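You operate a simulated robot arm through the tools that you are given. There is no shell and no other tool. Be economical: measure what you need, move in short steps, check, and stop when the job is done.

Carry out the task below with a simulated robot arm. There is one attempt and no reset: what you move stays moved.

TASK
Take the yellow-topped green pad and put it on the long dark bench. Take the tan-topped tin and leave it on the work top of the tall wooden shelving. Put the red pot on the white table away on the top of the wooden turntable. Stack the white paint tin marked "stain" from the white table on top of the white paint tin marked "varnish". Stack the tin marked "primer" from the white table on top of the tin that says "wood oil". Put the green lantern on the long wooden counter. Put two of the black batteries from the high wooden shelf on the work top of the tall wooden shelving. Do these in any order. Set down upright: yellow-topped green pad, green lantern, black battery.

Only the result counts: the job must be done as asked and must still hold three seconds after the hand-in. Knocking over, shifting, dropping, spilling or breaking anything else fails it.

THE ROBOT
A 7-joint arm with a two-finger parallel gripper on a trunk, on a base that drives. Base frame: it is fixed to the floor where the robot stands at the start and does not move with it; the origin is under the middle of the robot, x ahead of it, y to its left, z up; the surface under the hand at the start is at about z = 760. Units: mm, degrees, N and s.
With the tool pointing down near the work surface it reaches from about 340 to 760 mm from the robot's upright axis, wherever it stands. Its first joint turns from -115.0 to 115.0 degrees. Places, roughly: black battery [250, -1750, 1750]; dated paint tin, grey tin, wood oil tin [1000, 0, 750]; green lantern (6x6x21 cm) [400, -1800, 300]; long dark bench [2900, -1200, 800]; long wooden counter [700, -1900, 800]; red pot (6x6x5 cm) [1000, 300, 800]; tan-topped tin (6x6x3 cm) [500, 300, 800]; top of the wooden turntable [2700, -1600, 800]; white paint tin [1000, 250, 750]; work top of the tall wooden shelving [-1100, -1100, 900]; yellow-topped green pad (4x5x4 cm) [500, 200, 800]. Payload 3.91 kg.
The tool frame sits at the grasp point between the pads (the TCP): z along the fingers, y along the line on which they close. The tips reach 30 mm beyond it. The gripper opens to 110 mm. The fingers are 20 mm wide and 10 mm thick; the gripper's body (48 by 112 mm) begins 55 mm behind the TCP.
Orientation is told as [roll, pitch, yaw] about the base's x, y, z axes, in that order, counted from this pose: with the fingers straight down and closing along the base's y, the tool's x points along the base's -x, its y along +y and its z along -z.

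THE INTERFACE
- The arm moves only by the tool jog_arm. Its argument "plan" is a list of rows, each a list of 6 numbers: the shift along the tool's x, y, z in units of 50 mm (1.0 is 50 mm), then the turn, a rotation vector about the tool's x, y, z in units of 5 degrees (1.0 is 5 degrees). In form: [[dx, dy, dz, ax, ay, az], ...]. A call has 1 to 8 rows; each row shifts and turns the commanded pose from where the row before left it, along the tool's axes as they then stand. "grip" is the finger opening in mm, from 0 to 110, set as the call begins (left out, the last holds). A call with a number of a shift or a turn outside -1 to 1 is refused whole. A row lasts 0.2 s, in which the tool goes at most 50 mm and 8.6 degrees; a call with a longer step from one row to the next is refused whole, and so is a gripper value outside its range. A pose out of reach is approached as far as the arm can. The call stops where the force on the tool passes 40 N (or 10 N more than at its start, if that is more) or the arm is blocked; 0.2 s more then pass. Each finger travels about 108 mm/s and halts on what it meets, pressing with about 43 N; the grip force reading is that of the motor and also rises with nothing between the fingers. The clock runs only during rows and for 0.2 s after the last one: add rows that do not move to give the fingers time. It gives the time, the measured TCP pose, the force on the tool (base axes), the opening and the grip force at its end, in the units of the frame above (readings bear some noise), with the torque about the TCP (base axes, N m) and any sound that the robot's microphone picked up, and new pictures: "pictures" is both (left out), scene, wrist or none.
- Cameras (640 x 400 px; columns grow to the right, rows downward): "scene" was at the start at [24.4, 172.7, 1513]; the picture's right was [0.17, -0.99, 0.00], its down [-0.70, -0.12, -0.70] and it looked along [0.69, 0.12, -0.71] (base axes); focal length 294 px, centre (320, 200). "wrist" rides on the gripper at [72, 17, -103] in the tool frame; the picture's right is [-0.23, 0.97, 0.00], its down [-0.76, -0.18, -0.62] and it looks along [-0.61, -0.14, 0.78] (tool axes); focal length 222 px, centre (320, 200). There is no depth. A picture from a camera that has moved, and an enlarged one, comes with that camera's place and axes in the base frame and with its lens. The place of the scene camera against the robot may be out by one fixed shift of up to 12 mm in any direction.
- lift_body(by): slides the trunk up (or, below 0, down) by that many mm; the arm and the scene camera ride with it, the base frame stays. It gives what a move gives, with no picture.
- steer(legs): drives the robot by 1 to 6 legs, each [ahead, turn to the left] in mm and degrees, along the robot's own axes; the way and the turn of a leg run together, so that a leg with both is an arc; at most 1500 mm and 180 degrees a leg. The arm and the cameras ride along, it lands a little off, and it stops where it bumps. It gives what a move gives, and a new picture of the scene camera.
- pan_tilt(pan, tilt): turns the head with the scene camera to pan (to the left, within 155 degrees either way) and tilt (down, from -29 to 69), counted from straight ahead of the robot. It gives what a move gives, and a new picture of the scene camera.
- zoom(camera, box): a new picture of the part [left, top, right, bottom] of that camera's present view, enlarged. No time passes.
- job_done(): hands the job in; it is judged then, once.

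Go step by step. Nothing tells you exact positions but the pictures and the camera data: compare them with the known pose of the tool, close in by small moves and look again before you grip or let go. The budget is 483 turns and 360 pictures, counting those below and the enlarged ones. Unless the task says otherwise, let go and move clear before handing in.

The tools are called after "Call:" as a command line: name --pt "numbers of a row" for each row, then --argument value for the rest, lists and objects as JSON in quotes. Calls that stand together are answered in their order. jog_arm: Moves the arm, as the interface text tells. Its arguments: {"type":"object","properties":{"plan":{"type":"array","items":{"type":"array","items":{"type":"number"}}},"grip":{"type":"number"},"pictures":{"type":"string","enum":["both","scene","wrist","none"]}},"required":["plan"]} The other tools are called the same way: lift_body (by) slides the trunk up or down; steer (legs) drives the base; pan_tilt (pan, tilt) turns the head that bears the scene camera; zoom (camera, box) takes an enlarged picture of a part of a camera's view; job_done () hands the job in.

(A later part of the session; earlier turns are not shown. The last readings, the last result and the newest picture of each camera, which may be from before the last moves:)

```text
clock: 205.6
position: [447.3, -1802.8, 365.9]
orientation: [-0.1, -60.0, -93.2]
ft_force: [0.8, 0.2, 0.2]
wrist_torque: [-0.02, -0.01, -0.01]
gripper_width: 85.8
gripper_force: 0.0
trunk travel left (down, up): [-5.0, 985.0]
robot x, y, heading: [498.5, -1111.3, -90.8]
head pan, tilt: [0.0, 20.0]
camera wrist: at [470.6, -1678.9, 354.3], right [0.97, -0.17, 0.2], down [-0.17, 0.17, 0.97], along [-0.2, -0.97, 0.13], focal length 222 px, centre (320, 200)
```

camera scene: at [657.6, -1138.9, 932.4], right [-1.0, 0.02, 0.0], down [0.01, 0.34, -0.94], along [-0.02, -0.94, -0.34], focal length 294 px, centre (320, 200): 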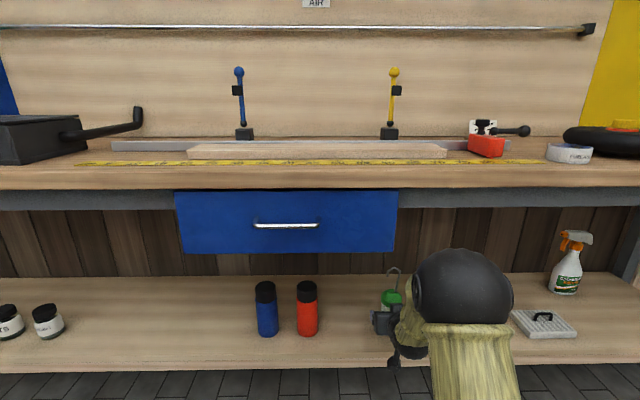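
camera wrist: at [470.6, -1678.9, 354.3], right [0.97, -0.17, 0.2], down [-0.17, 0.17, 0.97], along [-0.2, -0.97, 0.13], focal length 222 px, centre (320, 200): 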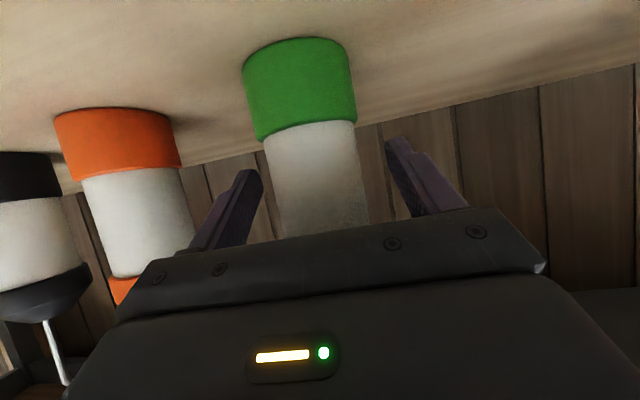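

Call:
jog_arm --pt "-0.15 0 0.26 0 0 0" --pt "0 0 0 0 0 0" --pictures "none"

Call:
jog_arm --pt "0 0 0 0 0 0" --pt "0 0 0 0 0 0" --pt "0 0 0 0 0 0" --grip 40 --pictures "wrist"

```text
clock: 206.2
position: [446.1, -1818.0, 366.1]
orientation: [0.0, -60.1, -93.3]
ft_force: [-0.8, 1.4, 2.8]
wrist_torque: [-0.02, -0.05, -0.03]
gripper_width: 85.8
gripper_force: 0.1
trunk travel left (down, up): [-5.0, 985.0]
robot x, y, heading: [502.4, -1107.4, -90.6]
head pan, tilt: [0.0, 20.0]
```

```text
clock: 207.0
position: [446.3, -1818.5, 366.9]
orientation: [-0.1, -60.0, -93.2]
ft_force: [-1.3, -0.2, 0.6]
wrist_torque: [-0.09, 0.01, -0.04]
gripper_width: 54.7
gripper_force: 43.1
trunk travel left (down, up): [-5.0, 985.0]
robot x, y, heading: [499.7, -1106.9, -90.9]
head pan, tilt: [0.0, 20.0]
camera wrist: at [469.3, -1693.8, 354.3], right [0.97, -0.17, 0.2], down [-0.17, 0.17, 0.97], along [-0.2, -0.97, 0.14], focal length 222 px, centre (320, 200)
```

wrist: 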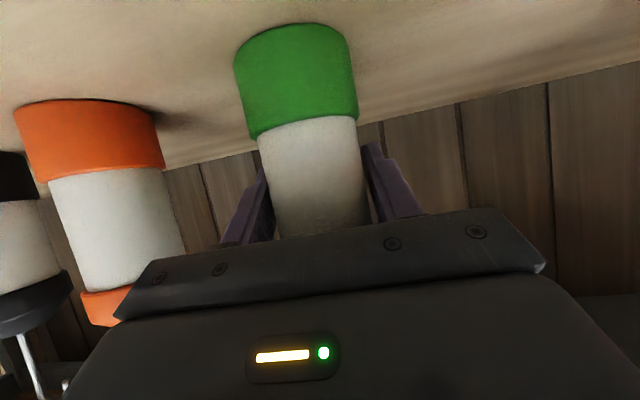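

The lantern is gripped at 55 mm. I lift it 40 mm and draw it straight out.

Call:
jog_arm --pt "-0.35 0 -0.2 0 0 0" --pt "-0.35 0 -0.2 0 0 0" --pt "0 0 0 0 0 0" --pictures "wrist"

Call:
jog_arm --pt "0.437 -0.05 -0.756 0 0 0" --pt "0.437 -0.05 -0.756 0 0 0" --pt "0.437 -0.05 -0.756 0 0 0" --pt "0.437 -0.05 -0.756 0 0 0" --pt "0.437 -0.05 -0.756 0 0 0" --pt "0.437 -0.05 -0.756 0 0 0" --pictures "both"

```text
clock: 207.8
position: [446.3, -1818.9, 405.8]
orientation: [0.0, -60.0, -93.3]
ft_force: [0.6, 0.6, -3.3]
wrist_torque: [-0.05, 0.0, 0.0]
gripper_width: 54.7
gripper_force: 43.0
trunk travel left (down, up): [-5.0, 985.0]
robot x, y, heading: [499.7, -1112.5, -90.9]
head pan, tilt: [0.0, 20.0]
camera wrist: at [469.6, -1694.0, 393.9], right [0.97, -0.17, 0.2], down [-0.17, 0.17, 0.97], along [-0.2, -0.97, 0.13], focal length 222 px, centre (320, 200)
```

wrist: 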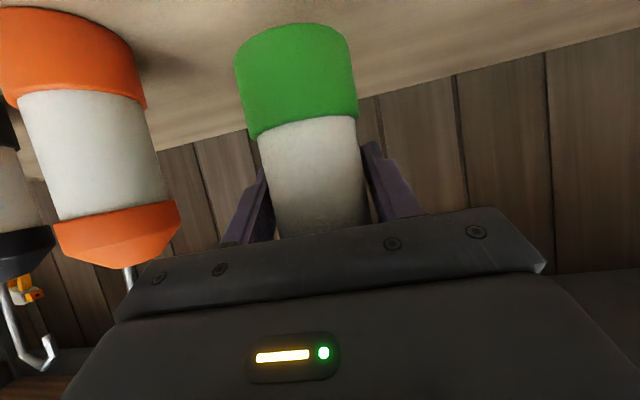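

```text
clock: 209.2
position: [440.0, -1602.6, 426.6]
orientation: [0.0, -60.0, -93.4]
ft_force: [0.2, 0.1, -4.1]
wrist_torque: [-0.04, 0.01, -0.01]
gripper_width: 54.5
gripper_force: 43.0
out of reach, approached as far as the arm can: row 5, 6
trunk travel left (down, up): [-5.0, 985.0]
robot x, y, heading: [500.6, -1110.9, -91.0]
head pan, tilt: [0.0, 20.0]
camera scene: at [657.6, -1139.3, 932.4], right [-1.0, 0.02, 0.0], down [0.01, 0.34, -0.94], along [-0.02, -0.94, -0.34], focal length 294 px, centre (320, 200)
camera wrist: at [462.2, -1477.3, 413.6], right [0.97, -0.17, 0.2], down [-0.17, 0.17, 0.97], along [-0.2, -0.97, 0.13], focal length 222 px, centre (320, 200)
```

scene: 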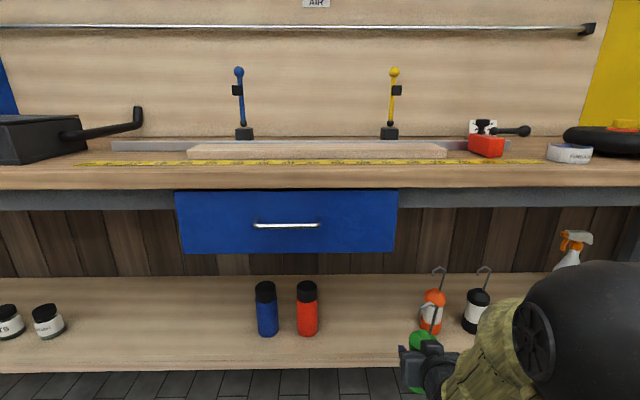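
wrist: 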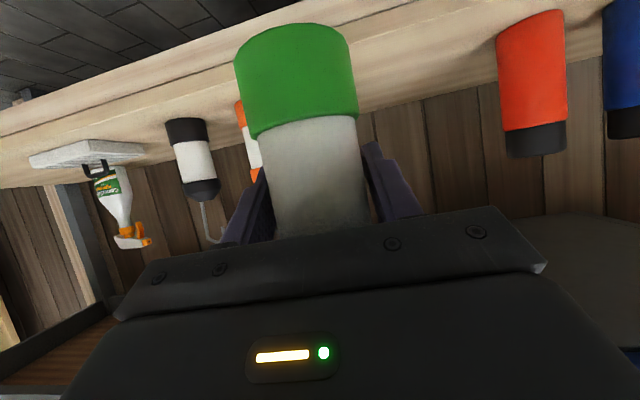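

The lantern is clear of the shelf. I back up, raise the trunk and shift to face the free counter spot.

Call:
steer --legs '[[-170, 0]]'

Call:
lift_body --by 400

Call:
lift_body --by 190

Call:
steer --legs '[[0, -90], [390, 0], [0, 90]]'

Call:
pan_tilt --pan 0 --tilt 45

```text
clock: 210.8
position: [442.7, -1429.9, 425.5]
orientation: [-0.2, -59.9, -93.3]
ft_force: [-0.3, -0.8, -4.1]
wrist_torque: [-0.05, -0.03, 0.0]
gripper_width: 54.8
gripper_force: 42.9
trunk travel left (down, up): [-5.0, 985.0]
robot x, y, heading: [499.8, -937.6, -90.7]
head pan, tilt: [0.0, 20.0]
camera scene: at [660.5, -967.5, 932.4], right [-1.0, 0.02, 0.0], down [0.01, 0.34, -0.94], along [-0.02, -0.94, -0.34], focal length 294 px, centre (320, 200)
```

scene: 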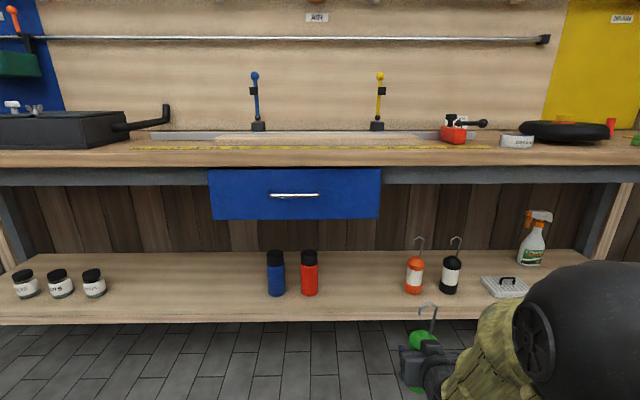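

```text
clock: 214.7
position: [442.4, -1431.6, 827.1]
orientation: [-0.1, -59.9, -93.3]
ft_force: [0.4, -0.3, -3.1]
wrist_torque: [-0.06, 0.02, -0.01]
gripper_width: 54.5
gripper_force: 42.9
trunk travel left (down, up): [-405.0, 585.0]
robot x, y, heading: [502.7, -937.0, -91.0]
head pan, tilt: [0.0, 20.0]
```

```text
clock: 216.8
position: [443.6, -1430.0, 1015.6]
orientation: [-0.1, -59.9, -93.3]
ft_force: [-0.5, -0.4, -3.3]
wrist_torque: [-0.03, 0.02, 0.01]
gripper_width: 54.8
gripper_force: 42.7
trunk travel left (down, up): [-595.0, 395.0]
robot x, y, heading: [505.2, -937.9, -90.9]
head pan, tilt: [0.0, 20.0]
```

```text
clock: 230.6
position: [49.6, -1426.8, 1015.1]
orientation: [-0.1, -59.8, -93.1]
ft_force: [0.3, 0.1, -3.3]
wrist_torque: [-0.01, 0.01, 0.0]
gripper_width: 54.5
gripper_force: 43.3
trunk travel left (down, up): [-595.0, 395.0]
robot x, y, heading: [112.7, -935.3, -90.6]
head pan, tilt: [0.0, 20.0]
camera scene: at [267.0, -963.4, 1522.4], right [-1.0, 0.01, 0.0], down [0.0, 0.34, -0.94], along [-0.01, -0.94, -0.34], focal length 294 px, centre (320, 200)
```

scene: 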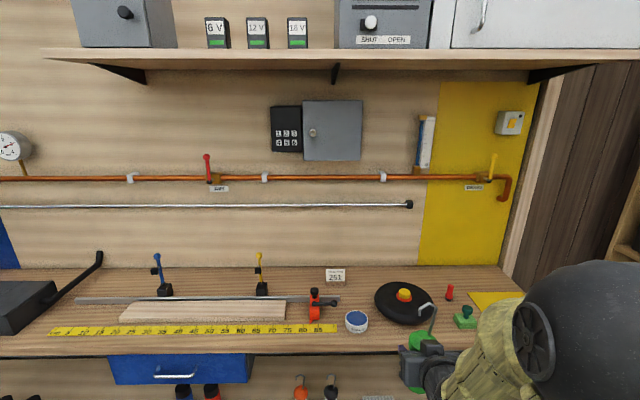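

```text
clock: 231.5
position: [49.9, -1427.2, 1016.4]
orientation: [-0.1, -60.0, -93.1]
ft_force: [0.0, 0.2, -3.4]
wrist_torque: [-0.04, -0.01, 0.03]
gripper_width: 54.5
gripper_force: 42.6
trunk travel left (down, up): [-595.0, 395.0]
robot x, y, heading: [103.9, -929.8, -90.7]
head pan, tilt: [0.0, 45.0]
camera scene: at [267.2, -951.6, 1483.8], right [-1.0, 0.01, 0.0], down [0.01, 0.71, -0.71], along [-0.01, -0.71, -0.71], focal length 294 px, centre (320, 200)
```

scene: 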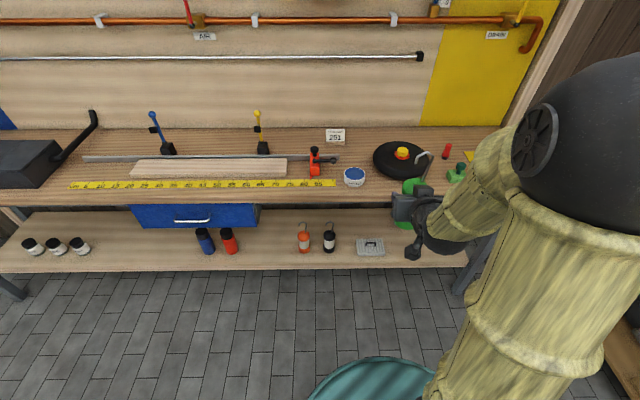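

The free spot on the counter between dish and wheel is near (52,-1688). I drive ahead and then place.

Call:
steer --legs '[[120, 0]]'

Call:
jog_arm --pt "0 0 0 0 0 0" --pictures "wrist"

```text
clock: 232.8
position: [49.6, -1545.9, 1015.4]
orientation: [0.0, -59.9, -93.0]
ft_force: [-0.1, -0.6, -3.0]
wrist_torque: [-0.03, -0.02, 0.01]
gripper_width: 54.7
gripper_force: 42.8
trunk travel left (down, up): [-595.0, 395.0]
robot x, y, heading: [110.3, -1054.6, -90.7]
head pan, tilt: [0.0, 45.0]
camera scene: at [265.7, -1071.6, 1483.7], right [-1.0, 0.01, 0.0], down [0.01, 0.71, -0.71], along [-0.01, -0.71, -0.71], focal length 294 px, centre (320, 200)
```

scene: 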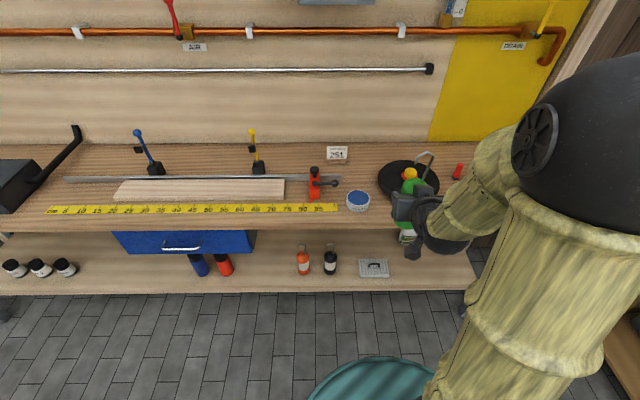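

```text
clock: 233.2
position: [49.3, -1545.9, 1015.3]
orientation: [0.0, -59.9, -93.1]
ft_force: [0.1, -0.3, -3.3]
wrist_torque: [-0.03, 0.0, -0.01]
gripper_width: 54.6
gripper_force: 42.8
trunk travel left (down, up): [-595.0, 395.0]
robot x, y, heading: [109.9, -1049.3, -90.6]
head pan, tilt: [0.0, 45.0]
camera wrist: at [72.0, -1422.0, 1003.4], right [0.97, -0.17, 0.2], down [-0.17, 0.17, 0.97], along [-0.19, -0.97, 0.13], focal length 222 px, centre (320, 200)
```

wrist: 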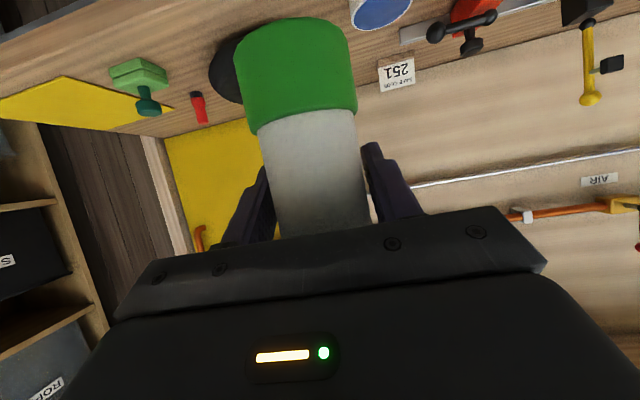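

Call:
jog_arm --pt "-0.473 0 0.82 0 0 0" --pt "-0.473 0 0.82 0 0 0" --pt "-0.473 0 0.82 0 0 0" --pt "0.866 0 0.5 0 0 0" --pt "0.7 0 0.4 0 0 0" --pt "0 0 0 0 0 0" --pictures "both"

Call:
zoom --camera "scene" --box '[320, 140, 480, 260]'

```text
clock: 234.7
position: [40.7, -1689.3, 924.6]
orientation: [-0.1, -59.9, -93.0]
ft_force: [1.0, -0.1, -2.9]
wrist_torque: [0.01, 0.01, 0.0]
gripper_width: 54.4
gripper_force: 43.0
trunk travel left (down, up): [-595.0, 395.0]
robot x, y, heading: [107.1, -1057.3, -90.7]
head pan, tilt: [0.0, 45.0]
camera scene: at [265.7, -1071.0, 1483.8], right [-1.0, 0.01, 0.0], down [0.01, 0.71, -0.71], along [-0.01, -0.71, -0.71], focal length 294 px, centre (320, 200)
camera wrist: at [63.6, -1564.7, 913.1], right [0.97, -0.17, 0.2], down [-0.17, 0.17, 0.97], along [-0.19, -0.97, 0.13], focal length 222 px, centre (320, 200)
```

scene: 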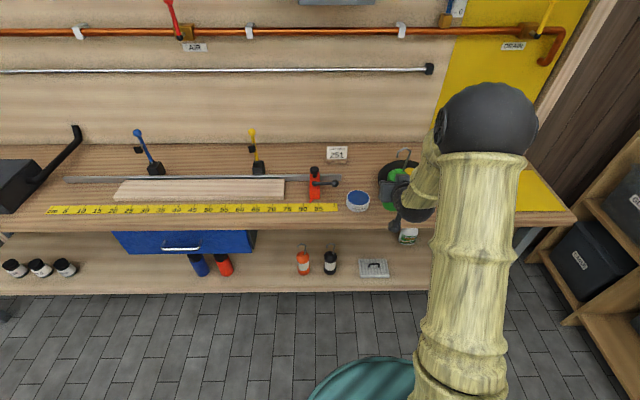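
wrist: 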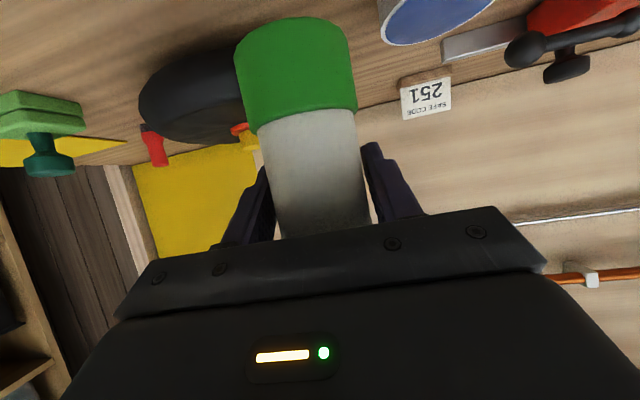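

```text
3.33 times, centred on (400, 200) of scene
camera zoom: at [265.7, -1071.0, 1483.8], right [-1.0, 0.01, 0.0], down [0.01, 0.71, -0.71], along [-0.01, -0.71, -0.71], focal length 979 px, centre (53, 200)
```

zoom: 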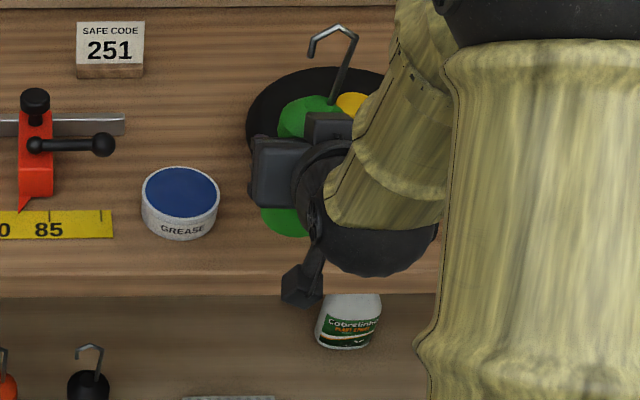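

Call:
jog_arm --pt "0.3 0 0.173 0 0 0" --pt "0.3 0 0.173 0 0 0" --pt "0 0 0 0 0 0" --pictures "wrist"

Call:
jog_arm --pt "0.06 0 0.035 0 0 0" --pt "0.06 0 0.035 0 0 0" --pt "0 0 0 0 0 0" --pictures "none"

Call:
jog_arm --pt "0.05 0 0.029 0 0 0" --pt "0.05 0 0.029 0 0 0" --pt "0 0 0 0 0 0" --pictures "none"

```text
clock: 235.4
position: [42.0, -1688.5, 890.6]
orientation: [0.0, -59.9, -93.0]
ft_force: [-0.9, -1.0, -3.5]
wrist_torque: [-0.01, 0.01, 0.0]
gripper_width: 54.3
gripper_force: 43.2
trunk travel left (down, up): [-595.0, 395.0]
robot x, y, heading: [105.2, -1056.3, -90.7]
head pan, tilt: [0.0, 45.0]
camera wrist: at [64.3, -1564.0, 878.2], right [0.97, -0.17, 0.2], down [-0.17, 0.17, 0.97], along [-0.19, -0.97, 0.13], focal length 222 px, centre (320, 200)
```

wrist: 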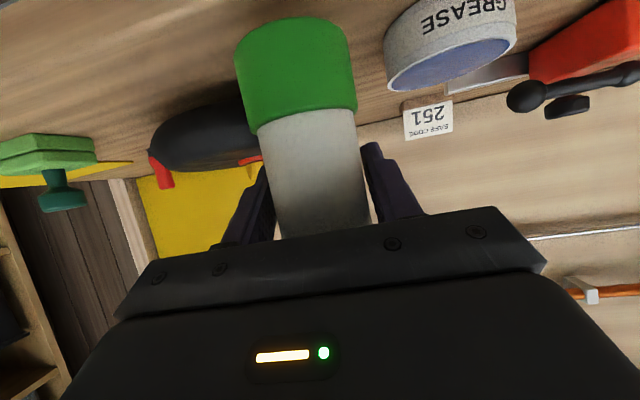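

```text
clock: 236.2
position: [41.6, -1689.0, 883.0]
orientation: [-0.1, -59.8, -93.1]
ft_force: [0.7, 0.1, -3.4]
wrist_torque: [-0.04, -0.03, -0.03]
gripper_width: 54.5
gripper_force: 43.0
trunk travel left (down, up): [-595.0, 395.0]
robot x, y, heading: [109.3, -1051.2, -90.9]
head pan, tilt: [0.0, 45.0]
```

```text
clock: 237.1
position: [41.4, -1688.7, 877.7]
orientation: [0.0, -59.9, -93.1]
ft_force: [-0.6, 1.0, -2.6]
wrist_torque: [-0.02, 0.01, 0.03]
gripper_width: 54.2
gripper_force: 42.8
trunk travel left (down, up): [-595.0, 395.0]
robot x, y, heading: [108.3, -1053.2, -90.7]
head pan, tilt: [0.0, 45.0]
```

Call:
jog_arm --pt "0.05 0 0.029 0 0 0" --pt "0.04 0 0.023 0 0 0" --pt "0 0 0 0 0 0" --pictures "none"

Call:
jog_arm --pt "0.04 0 0.023 0 0 0" --pt "0.04 0 0.023 0 0 0" --pt "0 0 0 0 0 0" --pictures "wrist"

```text
clock: 237.8
position: [41.4, -1689.5, 871.0]
orientation: [-0.1, -59.9, -93.2]
ft_force: [-0.3, 0.7, -3.3]
wrist_torque: [-0.02, -0.01, 0.02]
gripper_width: 54.4
gripper_force: 43.2
trunk travel left (down, up): [-595.0, 395.0]
robot x, y, heading: [106.2, -1053.7, -90.6]
head pan, tilt: [0.0, 45.0]
```

```text
clock: 238.7
position: [41.8, -1687.3, 869.9]
orientation: [-0.2, -60.2, -93.1]
ft_force: [0.3, 0.2, 11.4]
wrist_torque: [0.28, -0.12, -0.08]
gripper_width: 54.2
gripper_force: 43.1
trunk travel left (down, up): [-595.0, 395.0]
robot x, y, heading: [108.8, -1051.8, -90.5]
head pan, tilt: [0.0, 45.0]
camera wrist: at [64.2, -1563.6, 857.5], right [0.97, -0.17, 0.2], down [-0.17, 0.17, 0.97], along [-0.19, -0.97, 0.14], focal length 222 px, centre (320, 200)
```

wrist: 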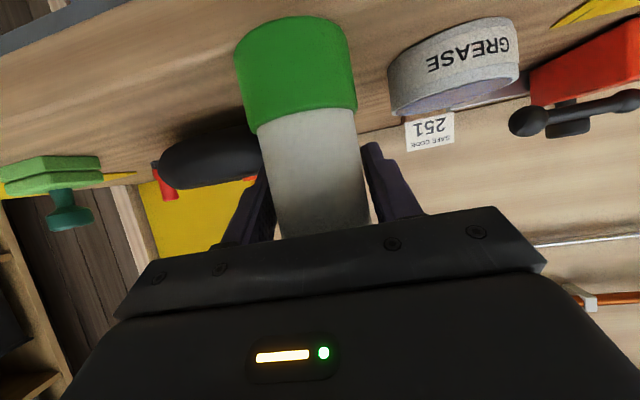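

The lantern stands on the counter. I open and back off along the tool axis.

Call:
jog_arm --pt "0 0 0 0 0 0" --pt "0 0 0 0 0 0" --grip 74 --pictures "wrist"

Call:
jog_arm --pt "0.1 0 -0.4 0 0 0" --pt "0.1 0 -0.6 0 0 0" --pt "0 0 -0.8 0 0 0" --pt "-0.3 0 -0.8 0 0 0" --pt "-0.5 0 -0.3 0 0 0" --pictures "both"

```text
clock: 239.2
position: [41.8, -1687.8, 867.9]
orientation: [-0.1, -59.8, -93.0]
ft_force: [0.0, 0.3, 0.1]
wrist_torque: [-0.01, -0.01, 0.02]
gripper_width: 74.0
gripper_force: 0.1
trunk travel left (down, up): [-595.0, 395.0]
robot x, y, heading: [112.2, -1053.9, -90.9]
head pan, tilt: [0.0, 45.0]
camera wrist: at [64.2, -1563.4, 855.8], right [0.97, -0.17, 0.2], down [-0.17, 0.17, 0.97], along [-0.19, -0.97, 0.13], focal length 222 px, centre (320, 200)
```

wrist: 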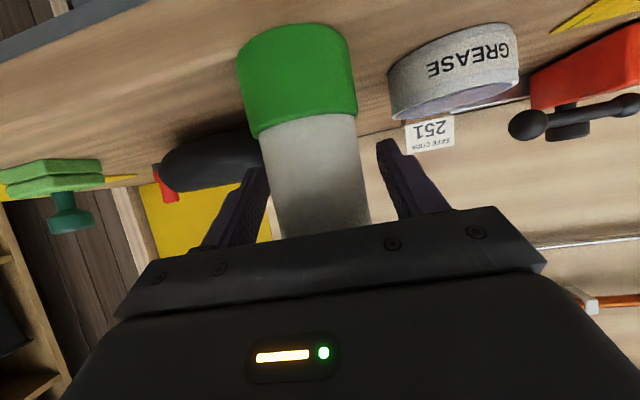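

```text
clock: 240.4
position: [49.2, -1576.1, 968.4]
orientation: [-0.1, -59.9, -93.1]
ft_force: [0.2, -0.3, 0.1]
wrist_torque: [-0.03, -0.03, 0.0]
gripper_width: 74.0
gripper_force: 0.1
trunk travel left (down, up): [-595.0, 395.0]
robot x, y, heading: [106.6, -1053.9, -90.6]
head pan, tilt: [0.0, 45.0]
camera scene: at [265.8, -1070.1, 1483.7], right [-1.0, 0.01, 0.0], down [0.01, 0.71, -0.71], along [-0.01, -0.71, -0.71], focal length 294 px, centre (320, 200)
camera wrist: at [70.5, -1451.5, 955.4], right [0.97, -0.17, 0.2], down [-0.17, 0.17, 0.97], along [-0.19, -0.97, 0.13], focal length 222 px, centre (320, 200)
```

scene: 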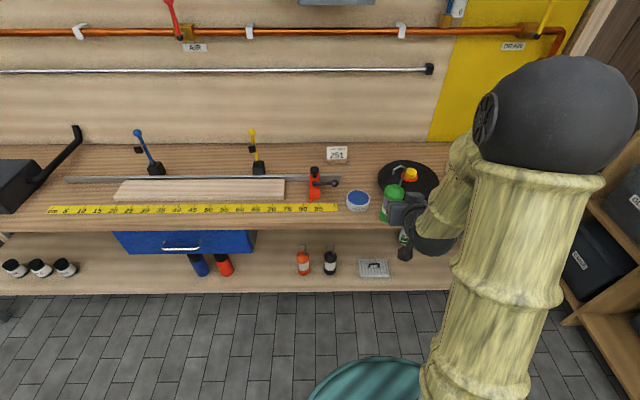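
wrist: 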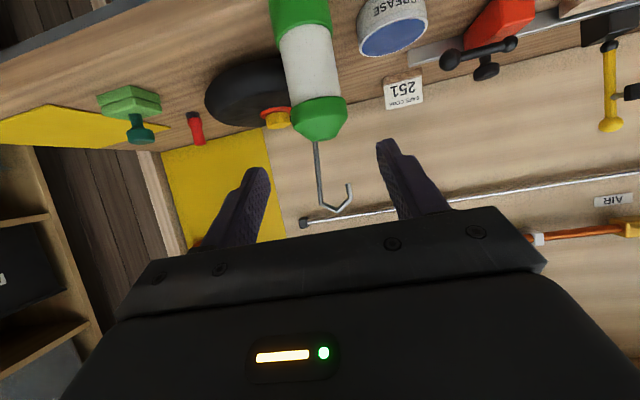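

The lantern is done. Next come the batteries on the high shelf, with the 18 V near x≈315 and the 12 V near x≈413. I shift the robot left and raise the trunk.

Call:
steer --legs '[[-110, 0], [0, 90], [250, 0], [0, -90]]'

Call:
lift_body --by 390

Call:
pan_tilt --pan 0 --tilt 15

```text
clock: 254.5
position: [308.7, -1468.6, 968.3]
orientation: [-0.1, -59.9, -92.2]
ft_force: [0.3, -0.2, 0.3]
wrist_torque: [-0.01, -0.01, -0.01]
gripper_width: 73.8
gripper_force: 0.1
trunk travel left (down, up): [-595.0, 395.0]
robot x, y, heading: [362.8, -942.5, -89.8]
head pan, tilt: [0.0, 45.0]
camera scene: at [519.4, -959.1, 1483.8], right [-1.0, 0.0, 0.0], down [0.0, 0.71, -0.71], along [0.0, -0.71, -0.71], focal length 294 px, centre (320, 200)
```

scene: 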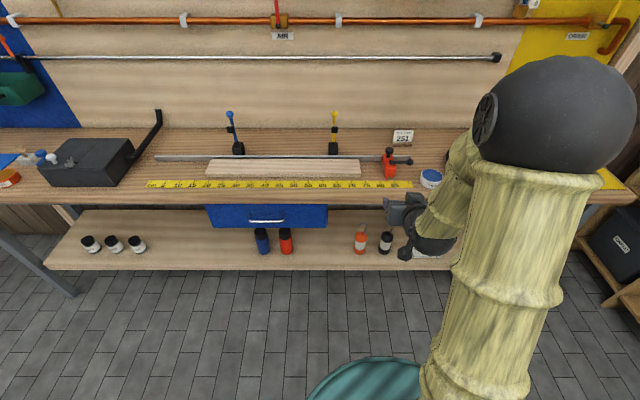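

```text
clock: 258.2
position: [309.4, -1468.6, 1357.2]
orientation: [-0.1, -59.9, -92.2]
ft_force: [0.0, 0.4, 0.6]
wrist_torque: [0.0, -0.01, -0.03]
gripper_width: 73.7
gripper_force: 0.0
trunk travel left (down, up): [-985.0, 5.0]
robot x, y, heading: [361.7, -948.3, -90.0]
head pan, tilt: [0.0, 45.0]
```

```text
clock: 259.2
position: [308.4, -1468.2, 1357.6]
orientation: [-0.1, -59.9, -92.2]
ft_force: [-0.9, 0.1, 0.7]
wrist_torque: [0.02, -0.01, 0.01]
gripper_width: 73.9
gripper_force: 0.1
trunk travel left (down, up): [-985.0, 5.0]
robot x, y, heading: [363.1, -944.0, -90.0]
head pan, tilt: [0.0, 15.0]
camera scene: at [519.5, -971.4, 1920.5], right [-1.0, 0.0, 0.0], down [0.0, 0.26, -0.97], along [0.0, -0.97, -0.26], focal length 294 px, centre (320, 200)
```

scene: 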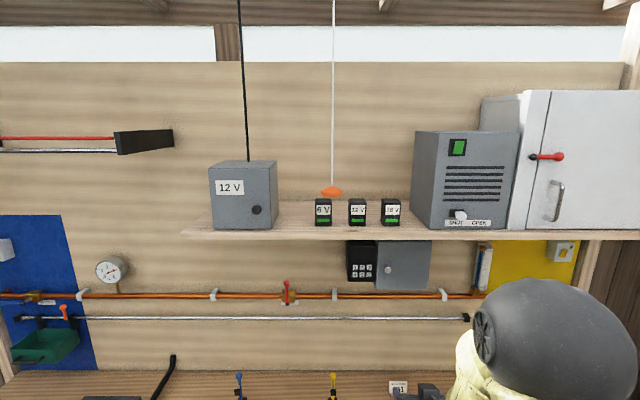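

The batteries sit at z≈1629, with 18 V at x≈315 and 12 V at x≈412. A pull handle hangs near (489,-1680,1749), so I'll approach nearly horizontally, under it.

Call:
jog_arm --pt "0 0 0 0 -1 0" --pt "0 0 0 0 -1 0" --pt "0 0 0 0 -1 0" --pt "-0.966 0 -0.259 0 0 0" --pt "-0.966 0 -0.259 0 0 0" --pt "-0.966 0 -0.259 0 0 0" --pt "-0.966 0 -0.259 0 0 0" --pt "-0.966 0 -0.259 0 0 0" --pictures "none"

Call:
jog_arm --pt "-0.966 0 -0.259 0 0 0" --pt "-0.386 0 -0.1 0 0 0" --pt "0 0 0 0 0 0" --pictures "both"

```text
clock: 261.0
position: [306.5, -1479.0, 1607.8]
orientation: [-0.1, -74.8, -92.2]
ft_force: [-0.1, -0.1, 0.1]
wrist_torque: [-0.04, -0.02, 0.02]
gripper_width: 74.0
gripper_force: 0.0
out of reach, approached as far as the arm can: row 2, 3
trunk travel left (down, up): [-985.0, 5.0]
robot x, y, heading: [361.9, -941.6, -89.8]
head pan, tilt: [0.0, 15.0]
```

```text
clock: 261.8
position: [307.7, -1480.7, 1678.2]
orientation: [-0.1, -75.0, -92.2]
ft_force: [-0.1, 1.0, -0.1]
wrist_torque: [0.03, 0.0, -0.03]
gripper_width: 74.0
gripper_force: 0.1
trunk travel left (down, up): [-985.0, 5.0]
robot x, y, heading: [364.3, -945.8, -90.0]
head pan, tilt: [0.0, 15.0]
camera scene: at [520.0, -971.0, 1920.5], right [-1.0, 0.0, 0.0], down [0.0, 0.26, -0.97], along [0.0, -0.97, -0.26], focal length 294 px, centre (320, 200)
camera wrist: at [327.7, -1363.1, 1633.1], right [0.97, -0.1, 0.22], down [-0.16, 0.41, 0.9], along [-0.18, -0.91, 0.38], focal length 222 px, centre (320, 200)
```

scene: 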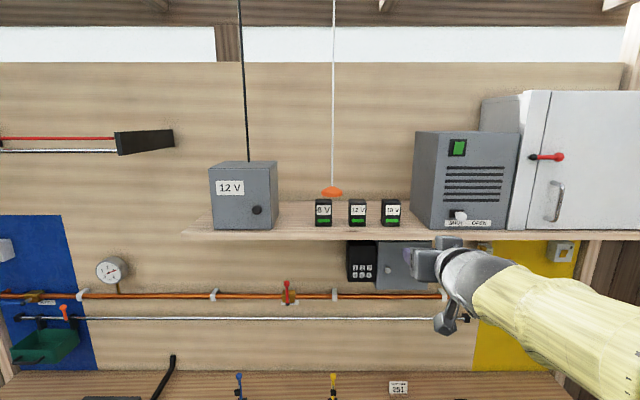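
wrist: 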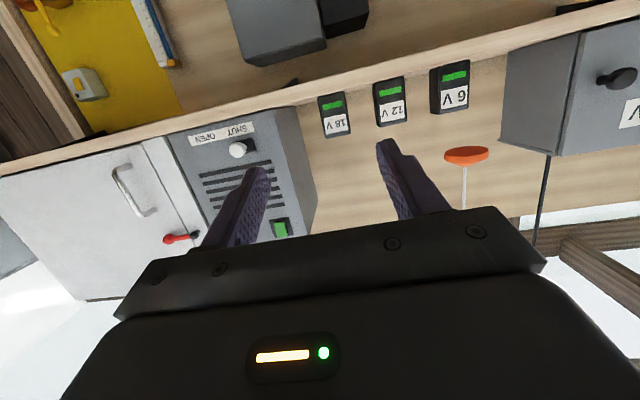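

Call:
steer --legs '[[180, 0]]'

Call:
jog_arm --pt "0 0 0 0 0 0" --grip 80 --pictures "wrist"

```text
clock: 263.4
position: [309.3, -1661.3, 1676.7]
orientation: [-0.2, -74.9, -92.2]
ft_force: [-0.8, -0.2, -0.5]
wrist_torque: [0.04, -0.01, 0.01]
gripper_width: 73.9
gripper_force: 0.1
trunk travel left (down, up): [-985.0, 5.0]
robot x, y, heading: [363.4, -1127.0, -89.9]
head pan, tilt: [0.0, 15.0]
camera scene: at [519.9, -1152.5, 1920.6], right [-1.0, 0.0, 0.0], down [0.0, 0.26, -0.97], along [0.0, -0.97, -0.26], focal length 294 px, centre (320, 200)
```

scene: 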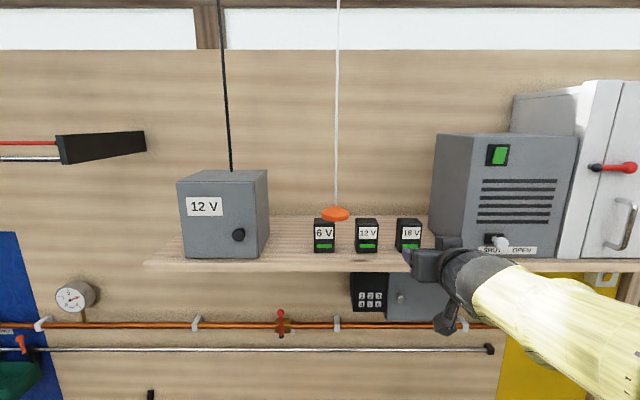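

```text
clock: 263.9
position: [308.3, -1660.3, 1678.3]
orientation: [0.0, -74.9, -92.2]
ft_force: [0.5, -0.2, -0.6]
wrist_torque: [0.02, 0.0, 0.02]
gripper_width: 79.9
gripper_force: 0.0
trunk travel left (down, up): [-985.0, 5.0]
robot x, y, heading: [362.7, -1125.1, -90.0]
head pan, tilt: [0.0, 15.0]
camera wrist: at [327.8, -1543.0, 1633.0], right [0.97, -0.1, 0.22], down [-0.16, 0.41, 0.9], along [-0.18, -0.91, 0.38], focal length 222 px, centre (320, 200)
```

wrist: 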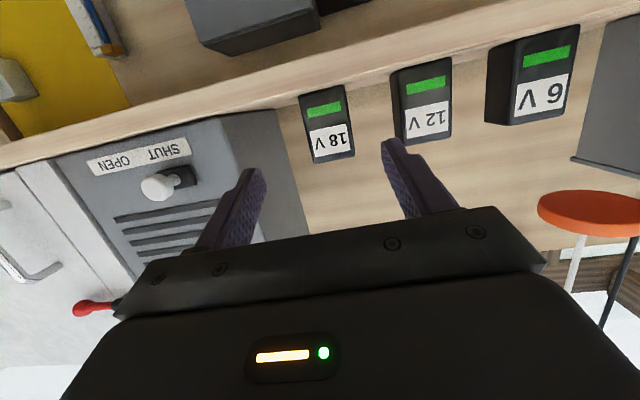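

Call:
jog_arm --pt "-0.125 0.015 0.725 0 0 0" --pt "-0.125 0.015 0.725 0 0 0" --pt "-0.125 0.015 0.725 0 0 0" --pt "0 0 0 0 0 0" --pictures "both"

```text
clock: 264.9
position: [306.7, -1770.2, 1667.5]
orientation: [-0.2, -74.9, -92.2]
ft_force: [0.7, 0.3, -0.3]
wrist_torque: [0.06, -0.01, 0.03]
gripper_width: 79.9
gripper_force: 0.0
trunk travel left (down, up): [-985.0, 5.0]
robot x, y, heading: [361.6, -1123.3, -89.5]
head pan, tilt: [0.0, 15.0]
camera scene: at [519.9, -1149.4, 1920.7], right [-1.0, 0.0, 0.0], down [0.0, 0.26, -0.97], along [0.0, -0.97, -0.26], focal length 294 px, centre (320, 200)
camera wrist: at [326.1, -1652.4, 1623.9], right [0.97, -0.1, 0.22], down [-0.16, 0.41, 0.9], along [-0.18, -0.91, 0.38], focal length 222 px, centre (320, 200)
```

scene: 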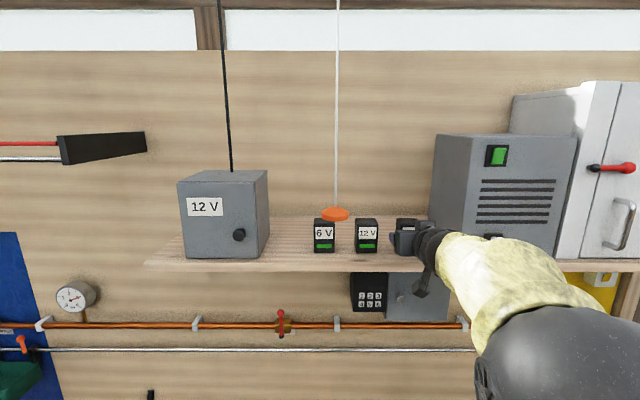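
wrist: 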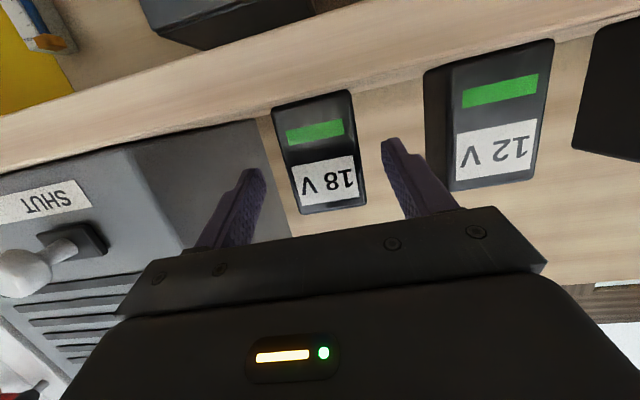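

Call:
jog_arm --pt "-0.06 0 0.33 0 0 0" --pt "-0.06 0 0.33 0 0 0" --pt "0 0 0 0 0 0" --grip 72 --pictures "wrist"

```text
clock: 265.6
position: [304.4, -1804.1, 1663.9]
orientation: [0.0, -75.0, -92.2]
ft_force: [-0.9, -0.4, -0.2]
wrist_torque: [-0.01, -0.04, 0.01]
gripper_width: 71.9
gripper_force: 0.0
trunk travel left (down, up): [-985.0, 5.0]
robot x, y, heading: [366.5, -1124.3, -89.9]
head pan, tilt: [0.0, 15.0]
camera wrist: at [324.4, -1687.0, 1620.2], right [0.97, -0.1, 0.22], down [-0.16, 0.41, 0.9], along [-0.18, -0.91, 0.38], focal length 222 px, centre (320, 200)
```

wrist: 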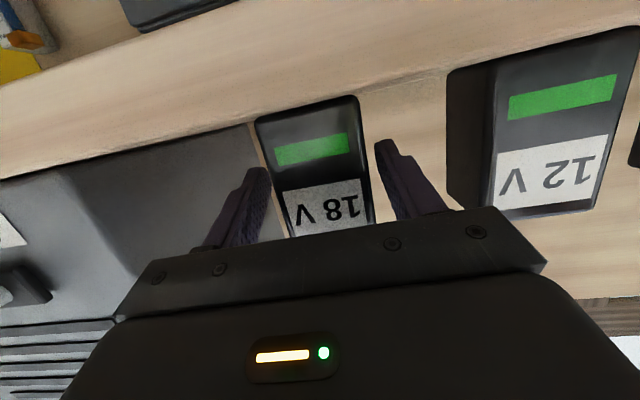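

Call:
jog_arm --pt "0 0 0 0 0 0" --pt "0 0 0 0 0 0" --pt "0 0 0 0 0 0" --grip 30 --pictures "wrist"

Call:
jog_arm --pt "-0.386 0 -0.104 0 0 0" --pt "0 0 0 0 0 0" --pictures "both"

```text
clock: 266.4
position: [304.4, -1805.4, 1664.1]
orientation: [-0.1, -74.9, -92.1]
ft_force: [0.2, -1.1, 0.6]
wrist_torque: [-0.1, -0.03, -0.04]
gripper_width: 49.6
gripper_force: 43.6
trunk travel left (down, up): [-985.0, 5.0]
robot x, y, heading: [362.7, -1125.7, -89.9]
head pan, tilt: [0.0, 15.0]
camera wrist: at [324.9, -1687.6, 1620.1], right [0.97, -0.1, 0.22], down [-0.16, 0.41, 0.9], along [-0.18, -0.91, 0.38], focal length 222 px, centre (320, 200)
```

wrist: 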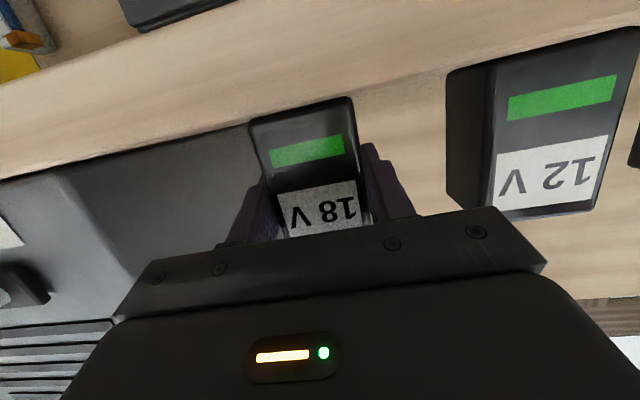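

```text
clock: 267.1
position: [304.1, -1806.1, 1683.4]
orientation: [-0.2, -74.9, -92.0]
ft_force: [-0.1, 0.3, -2.6]
wrist_torque: [0.03, 0.0, 0.02]
gripper_width: 49.8
gripper_force: 43.3
trunk travel left (down, up): [-985.0, 5.0]
robot x, y, heading: [359.6, -1124.0, -89.8]
head pan, tilt: [0.0, 15.0]
camera scene: at [520.3, -1152.4, 1920.5], right [-1.0, 0.0, 0.0], down [0.0, 0.26, -0.97], along [0.0, -0.97, -0.26], focal length 294 px, centre (320, 200)
camera wrist: at [324.6, -1688.4, 1639.6], right [0.97, -0.1, 0.22], down [-0.16, 0.41, 0.9], along [-0.18, -0.91, 0.38], focal length 222 px, centre (320, 200)
```

scene: 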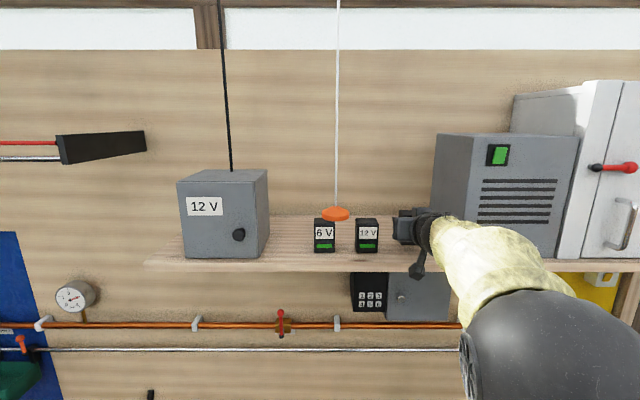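
wrist: 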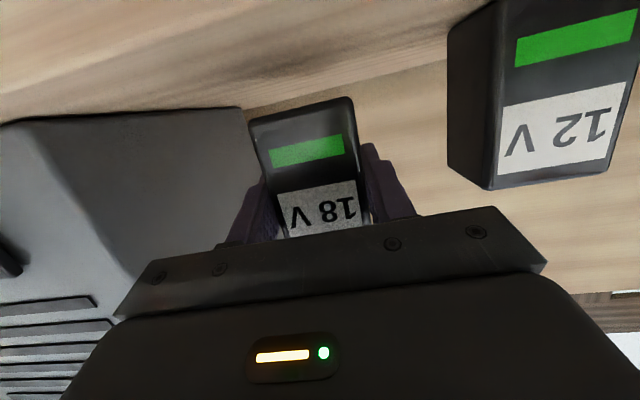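

The 18 V battery is held. I back away and turn toward the tall shelving.

Call:
steer --legs '[[-210, 0], [0, -90]]'

Call:
lift_body --by -400

Call:
pan_tilt --pan 0 --tilt 15

```text
clock: 274.5
position: [-318.6, -847.1, 1683.5]
orientation: [0.0, -75.0, 177.2]
ft_force: [-0.6, -0.1, -3.1]
wrist_torque: [0.0, -0.05, -0.02]
gripper_width: 49.7
gripper_force: 42.8
trunk travel left (down, up): [-985.0, 5.0]
robot x, y, heading: [359.0, -913.1, 179.6]
head pan, tilt: [0.0, 15.0]
camera scene: at [331.0, -1059.3, 1920.6], right [0.01, 1.0, 0.0], down [0.26, 0.0, -0.97], along [-0.97, 0.01, -0.26], focal length 294 px, centre (320, 200)
```

scene: 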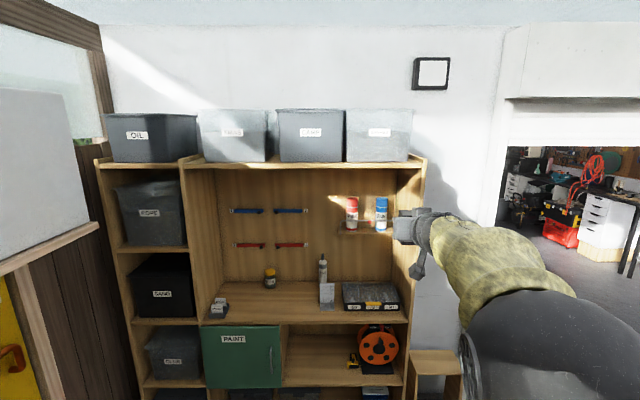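

```text
clock: 278.3
position: [-318.8, -847.2, 1283.9]
orientation: [-0.1, -75.0, 177.3]
ft_force: [-0.5, -0.8, -1.9]
wrist_torque: [0.0, -0.01, 0.02]
gripper_width: 49.4
gripper_force: 42.8
trunk travel left (down, up): [-585.0, 405.0]
robot x, y, heading: [361.4, -912.7, 179.5]
head pan, tilt: [0.0, 15.0]
```

```text
clock: 278.9
position: [-319.0, -846.9, 1283.8]
orientation: [0.0, -74.9, 177.2]
ft_force: [-0.4, -0.1, -1.6]
wrist_torque: [0.0, -0.02, 0.03]
gripper_width: 49.9
gripper_force: 43.5
trunk travel left (down, up): [-585.0, 405.0]
robot x, y, heading: [366.1, -909.8, 179.5]
head pan, tilt: [0.0, 15.0]
camera scene: at [331.2, -1059.3, 1520.6], right [0.01, 1.0, 0.0], down [0.26, 0.0, -0.97], along [-0.97, 0.01, -0.26], focal length 294 px, centre (320, 200)
```

scene: 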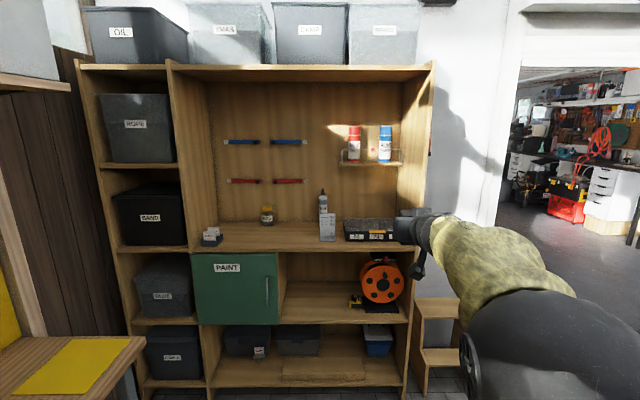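

The shelving work top has its front edge at about x=-961, z≈925, and is free between y≈-1560 and -1060. I drive up to it.

Call:
steer --legs '[[0, 21], [700, 0], [0, -20.5]]'

Call:
pan_tilt --pan 0 --tilt 35

```text
clock: 286.4
position: [-980.5, -1103.8, 1283.5]
orientation: [0.0, -74.8, 177.9]
ft_force: [0.6, -0.4, -2.8]
wrist_torque: [0.02, -0.03, -0.01]
gripper_width: 49.5
gripper_force: 43.1
trunk travel left (down, up): [-585.0, 405.0]
robot x, y, heading: [-299.0, -1161.3, -180.0]
head pan, tilt: [0.0, 15.0]
camera scene: at [-328.1, -1308.2, 1520.6], right [0.0, 1.0, 0.0], down [0.26, 0.0, -0.97], along [-0.97, 0.0, -0.26], focal length 294 px, centre (320, 200)
```

scene: 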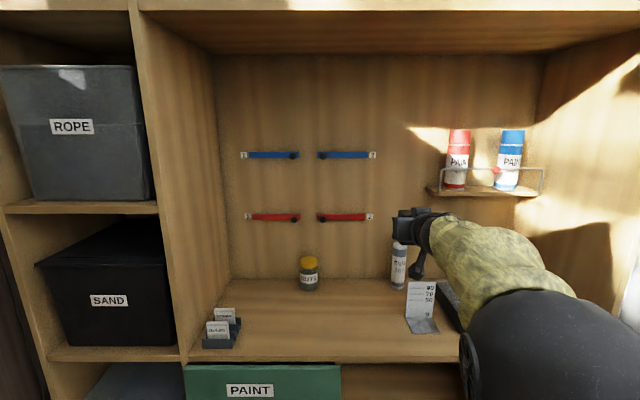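

```text
clock: 287.2
position: [-980.8, -1103.8, 1283.1]
orientation: [-0.3, -74.9, 177.9]
ft_force: [-0.7, -0.3, -2.0]
wrist_torque: [-0.06, 0.01, 0.01]
gripper_width: 49.7
gripper_force: 42.7
trunk travel left (down, up): [-585.0, 405.0]
robot x, y, heading: [-299.3, -1161.4, -180.0]
head pan, tilt: [0.0, 35.0]
camera scene: at [-322.7, -1308.3, 1488.7], right [0.0, 1.0, 0.0], down [0.57, 0.0, -0.82], along [-0.82, 0.0, -0.57], focal length 294 px, centre (320, 200)
```

scene: 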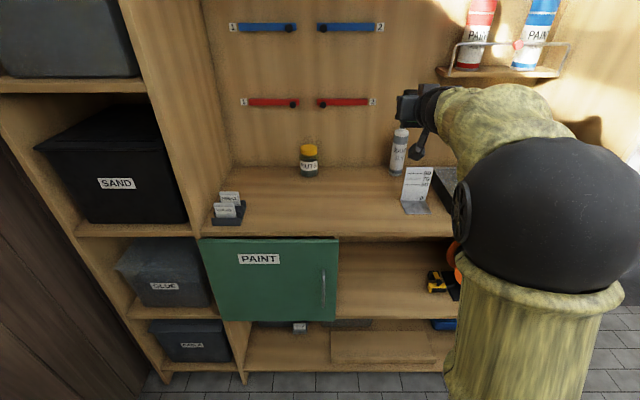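

Call:
jog_arm --pt "0 0.65 0 0 0 0" --pt "0 0.65 0 0 0 0" --pictures "none"

Call:
lift_body --by -240

Call:
steer --legs '[[100, 0]]'

Call:
jog_arm --pt "0 0 0 0 0 0" --pictures "wrist"

```text
clock: 287.8
position: [-984.0, -1168.6, 1284.1]
orientation: [-0.2, -74.8, 178.0]
ft_force: [0.1, 0.7, -2.5]
wrist_torque: [0.02, -0.03, -0.04]
gripper_width: 49.7
gripper_force: 42.8
trunk travel left (down, up): [-585.0, 405.0]
robot x, y, heading: [-297.1, -1160.1, -180.1]
head pan, tilt: [0.0, 35.0]
```

```text
clock: 290.3
position: [-983.4, -1166.6, 1044.8]
orientation: [-0.2, -74.8, 178.0]
ft_force: [-0.1, 0.1, -2.5]
wrist_torque: [0.0, -0.03, 0.01]
gripper_width: 49.7
gripper_force: 43.1
trunk travel left (down, up): [-345.0, 645.0]
robot x, y, heading: [-298.6, -1158.1, -180.0]
head pan, tilt: [0.0, 35.0]
```

```text
clock: 291.6
position: [-1084.2, -1167.5, 1043.9]
orientation: [-0.2, -74.8, 177.9]
ft_force: [-0.1, -0.4, -3.3]
wrist_torque: [-0.03, -0.03, -0.03]
gripper_width: 49.6
gripper_force: 43.2
trunk travel left (down, up): [-345.0, 645.0]
robot x, y, heading: [-397.8, -1164.0, -180.0]
head pan, tilt: [0.0, 35.0]
camera scene: at [-423.5, -1308.4, 1248.6], right [0.0, 1.0, 0.0], down [0.57, 0.0, -0.82], along [-0.82, 0.0, -0.57], focal length 294 px, centre (320, 200)
```

scene: 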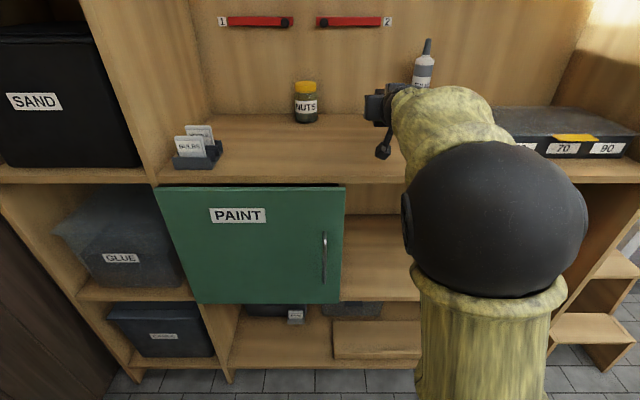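

```text
clock: 292.0
position: [-1083.0, -1166.2, 1042.9]
orientation: [-0.3, -74.9, 178.0]
ft_force: [0.1, 0.1, -2.9]
wrist_torque: [-0.03, -0.01, 0.0]
gripper_width: 49.8
gripper_force: 43.2
trunk travel left (down, up): [-345.0, 645.0]
robot x, y, heading: [-400.9, -1161.7, -180.1]
head pan, tilt: [0.0, 35.0]
camera wrist: at [-967.6, -1189.0, 999.2], right [-0.1, -0.97, 0.22], down [0.41, 0.16, 0.9], along [-0.91, 0.18, 0.38], focal length 222 px, centre (320, 200)
```

wrist: 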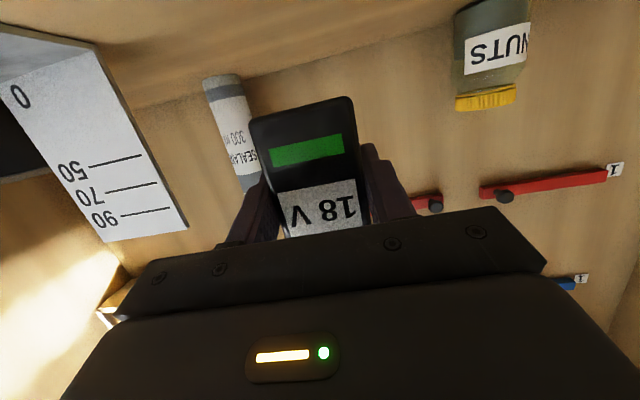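

I pull back so the wrist camera stays in front of the edge, then lower.

Call:
jog_arm --pt "0.142 0 -0.53 0 0 0" --pt "0.142 0 -0.53 0 0 0" --pt "0.58 0 0.155 0 0 0" --pt "0.48 0 0.13 0 0 0" --pt "0 0 0 0 0 0" --pictures "both"

```text
clock: 293.2
position: [-1029.0, -1170.2, 990.4]
orientation: [-0.2, -74.9, 178.1]
ft_force: [0.2, 0.0, -3.0]
wrist_torque: [-0.03, -0.01, 0.01]
gripper_width: 49.8
gripper_force: 42.1
trunk travel left (down, up): [-345.0, 645.0]
robot x, y, heading: [-399.4, -1164.3, -179.6]
head pan, tilt: [0.0, 35.0]
camera scene: at [-423.5, -1309.0, 1248.5], right [0.0, 1.0, 0.0], down [0.57, 0.0, -0.82], along [-0.82, 0.0, -0.57], focal length 294 px, centre (320, 200)
camera wrist: at [-912.3, -1192.1, 944.9], right [-0.1, -0.97, 0.22], down [0.41, 0.16, 0.9], along [-0.91, 0.18, 0.38], focal length 222 px, centre (320, 200)
```

scene: 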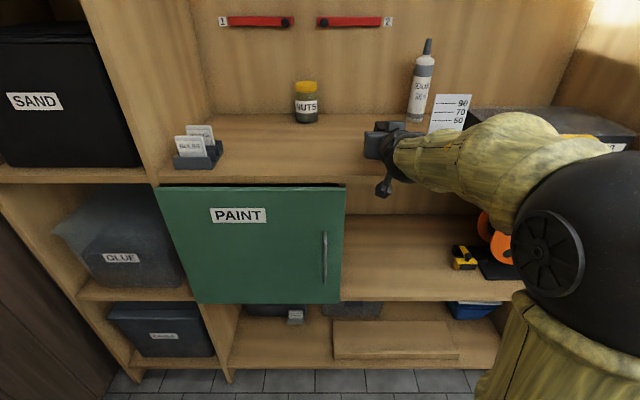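
wrist: 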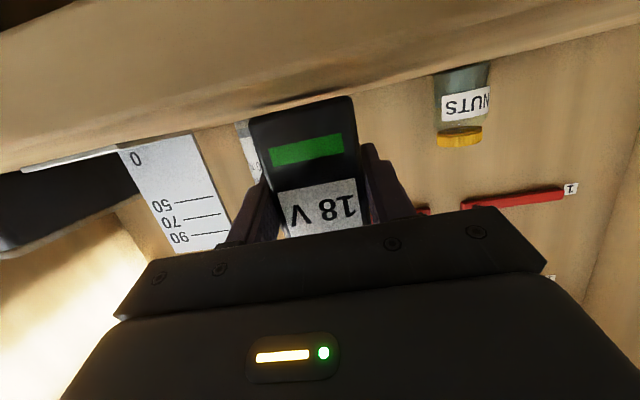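

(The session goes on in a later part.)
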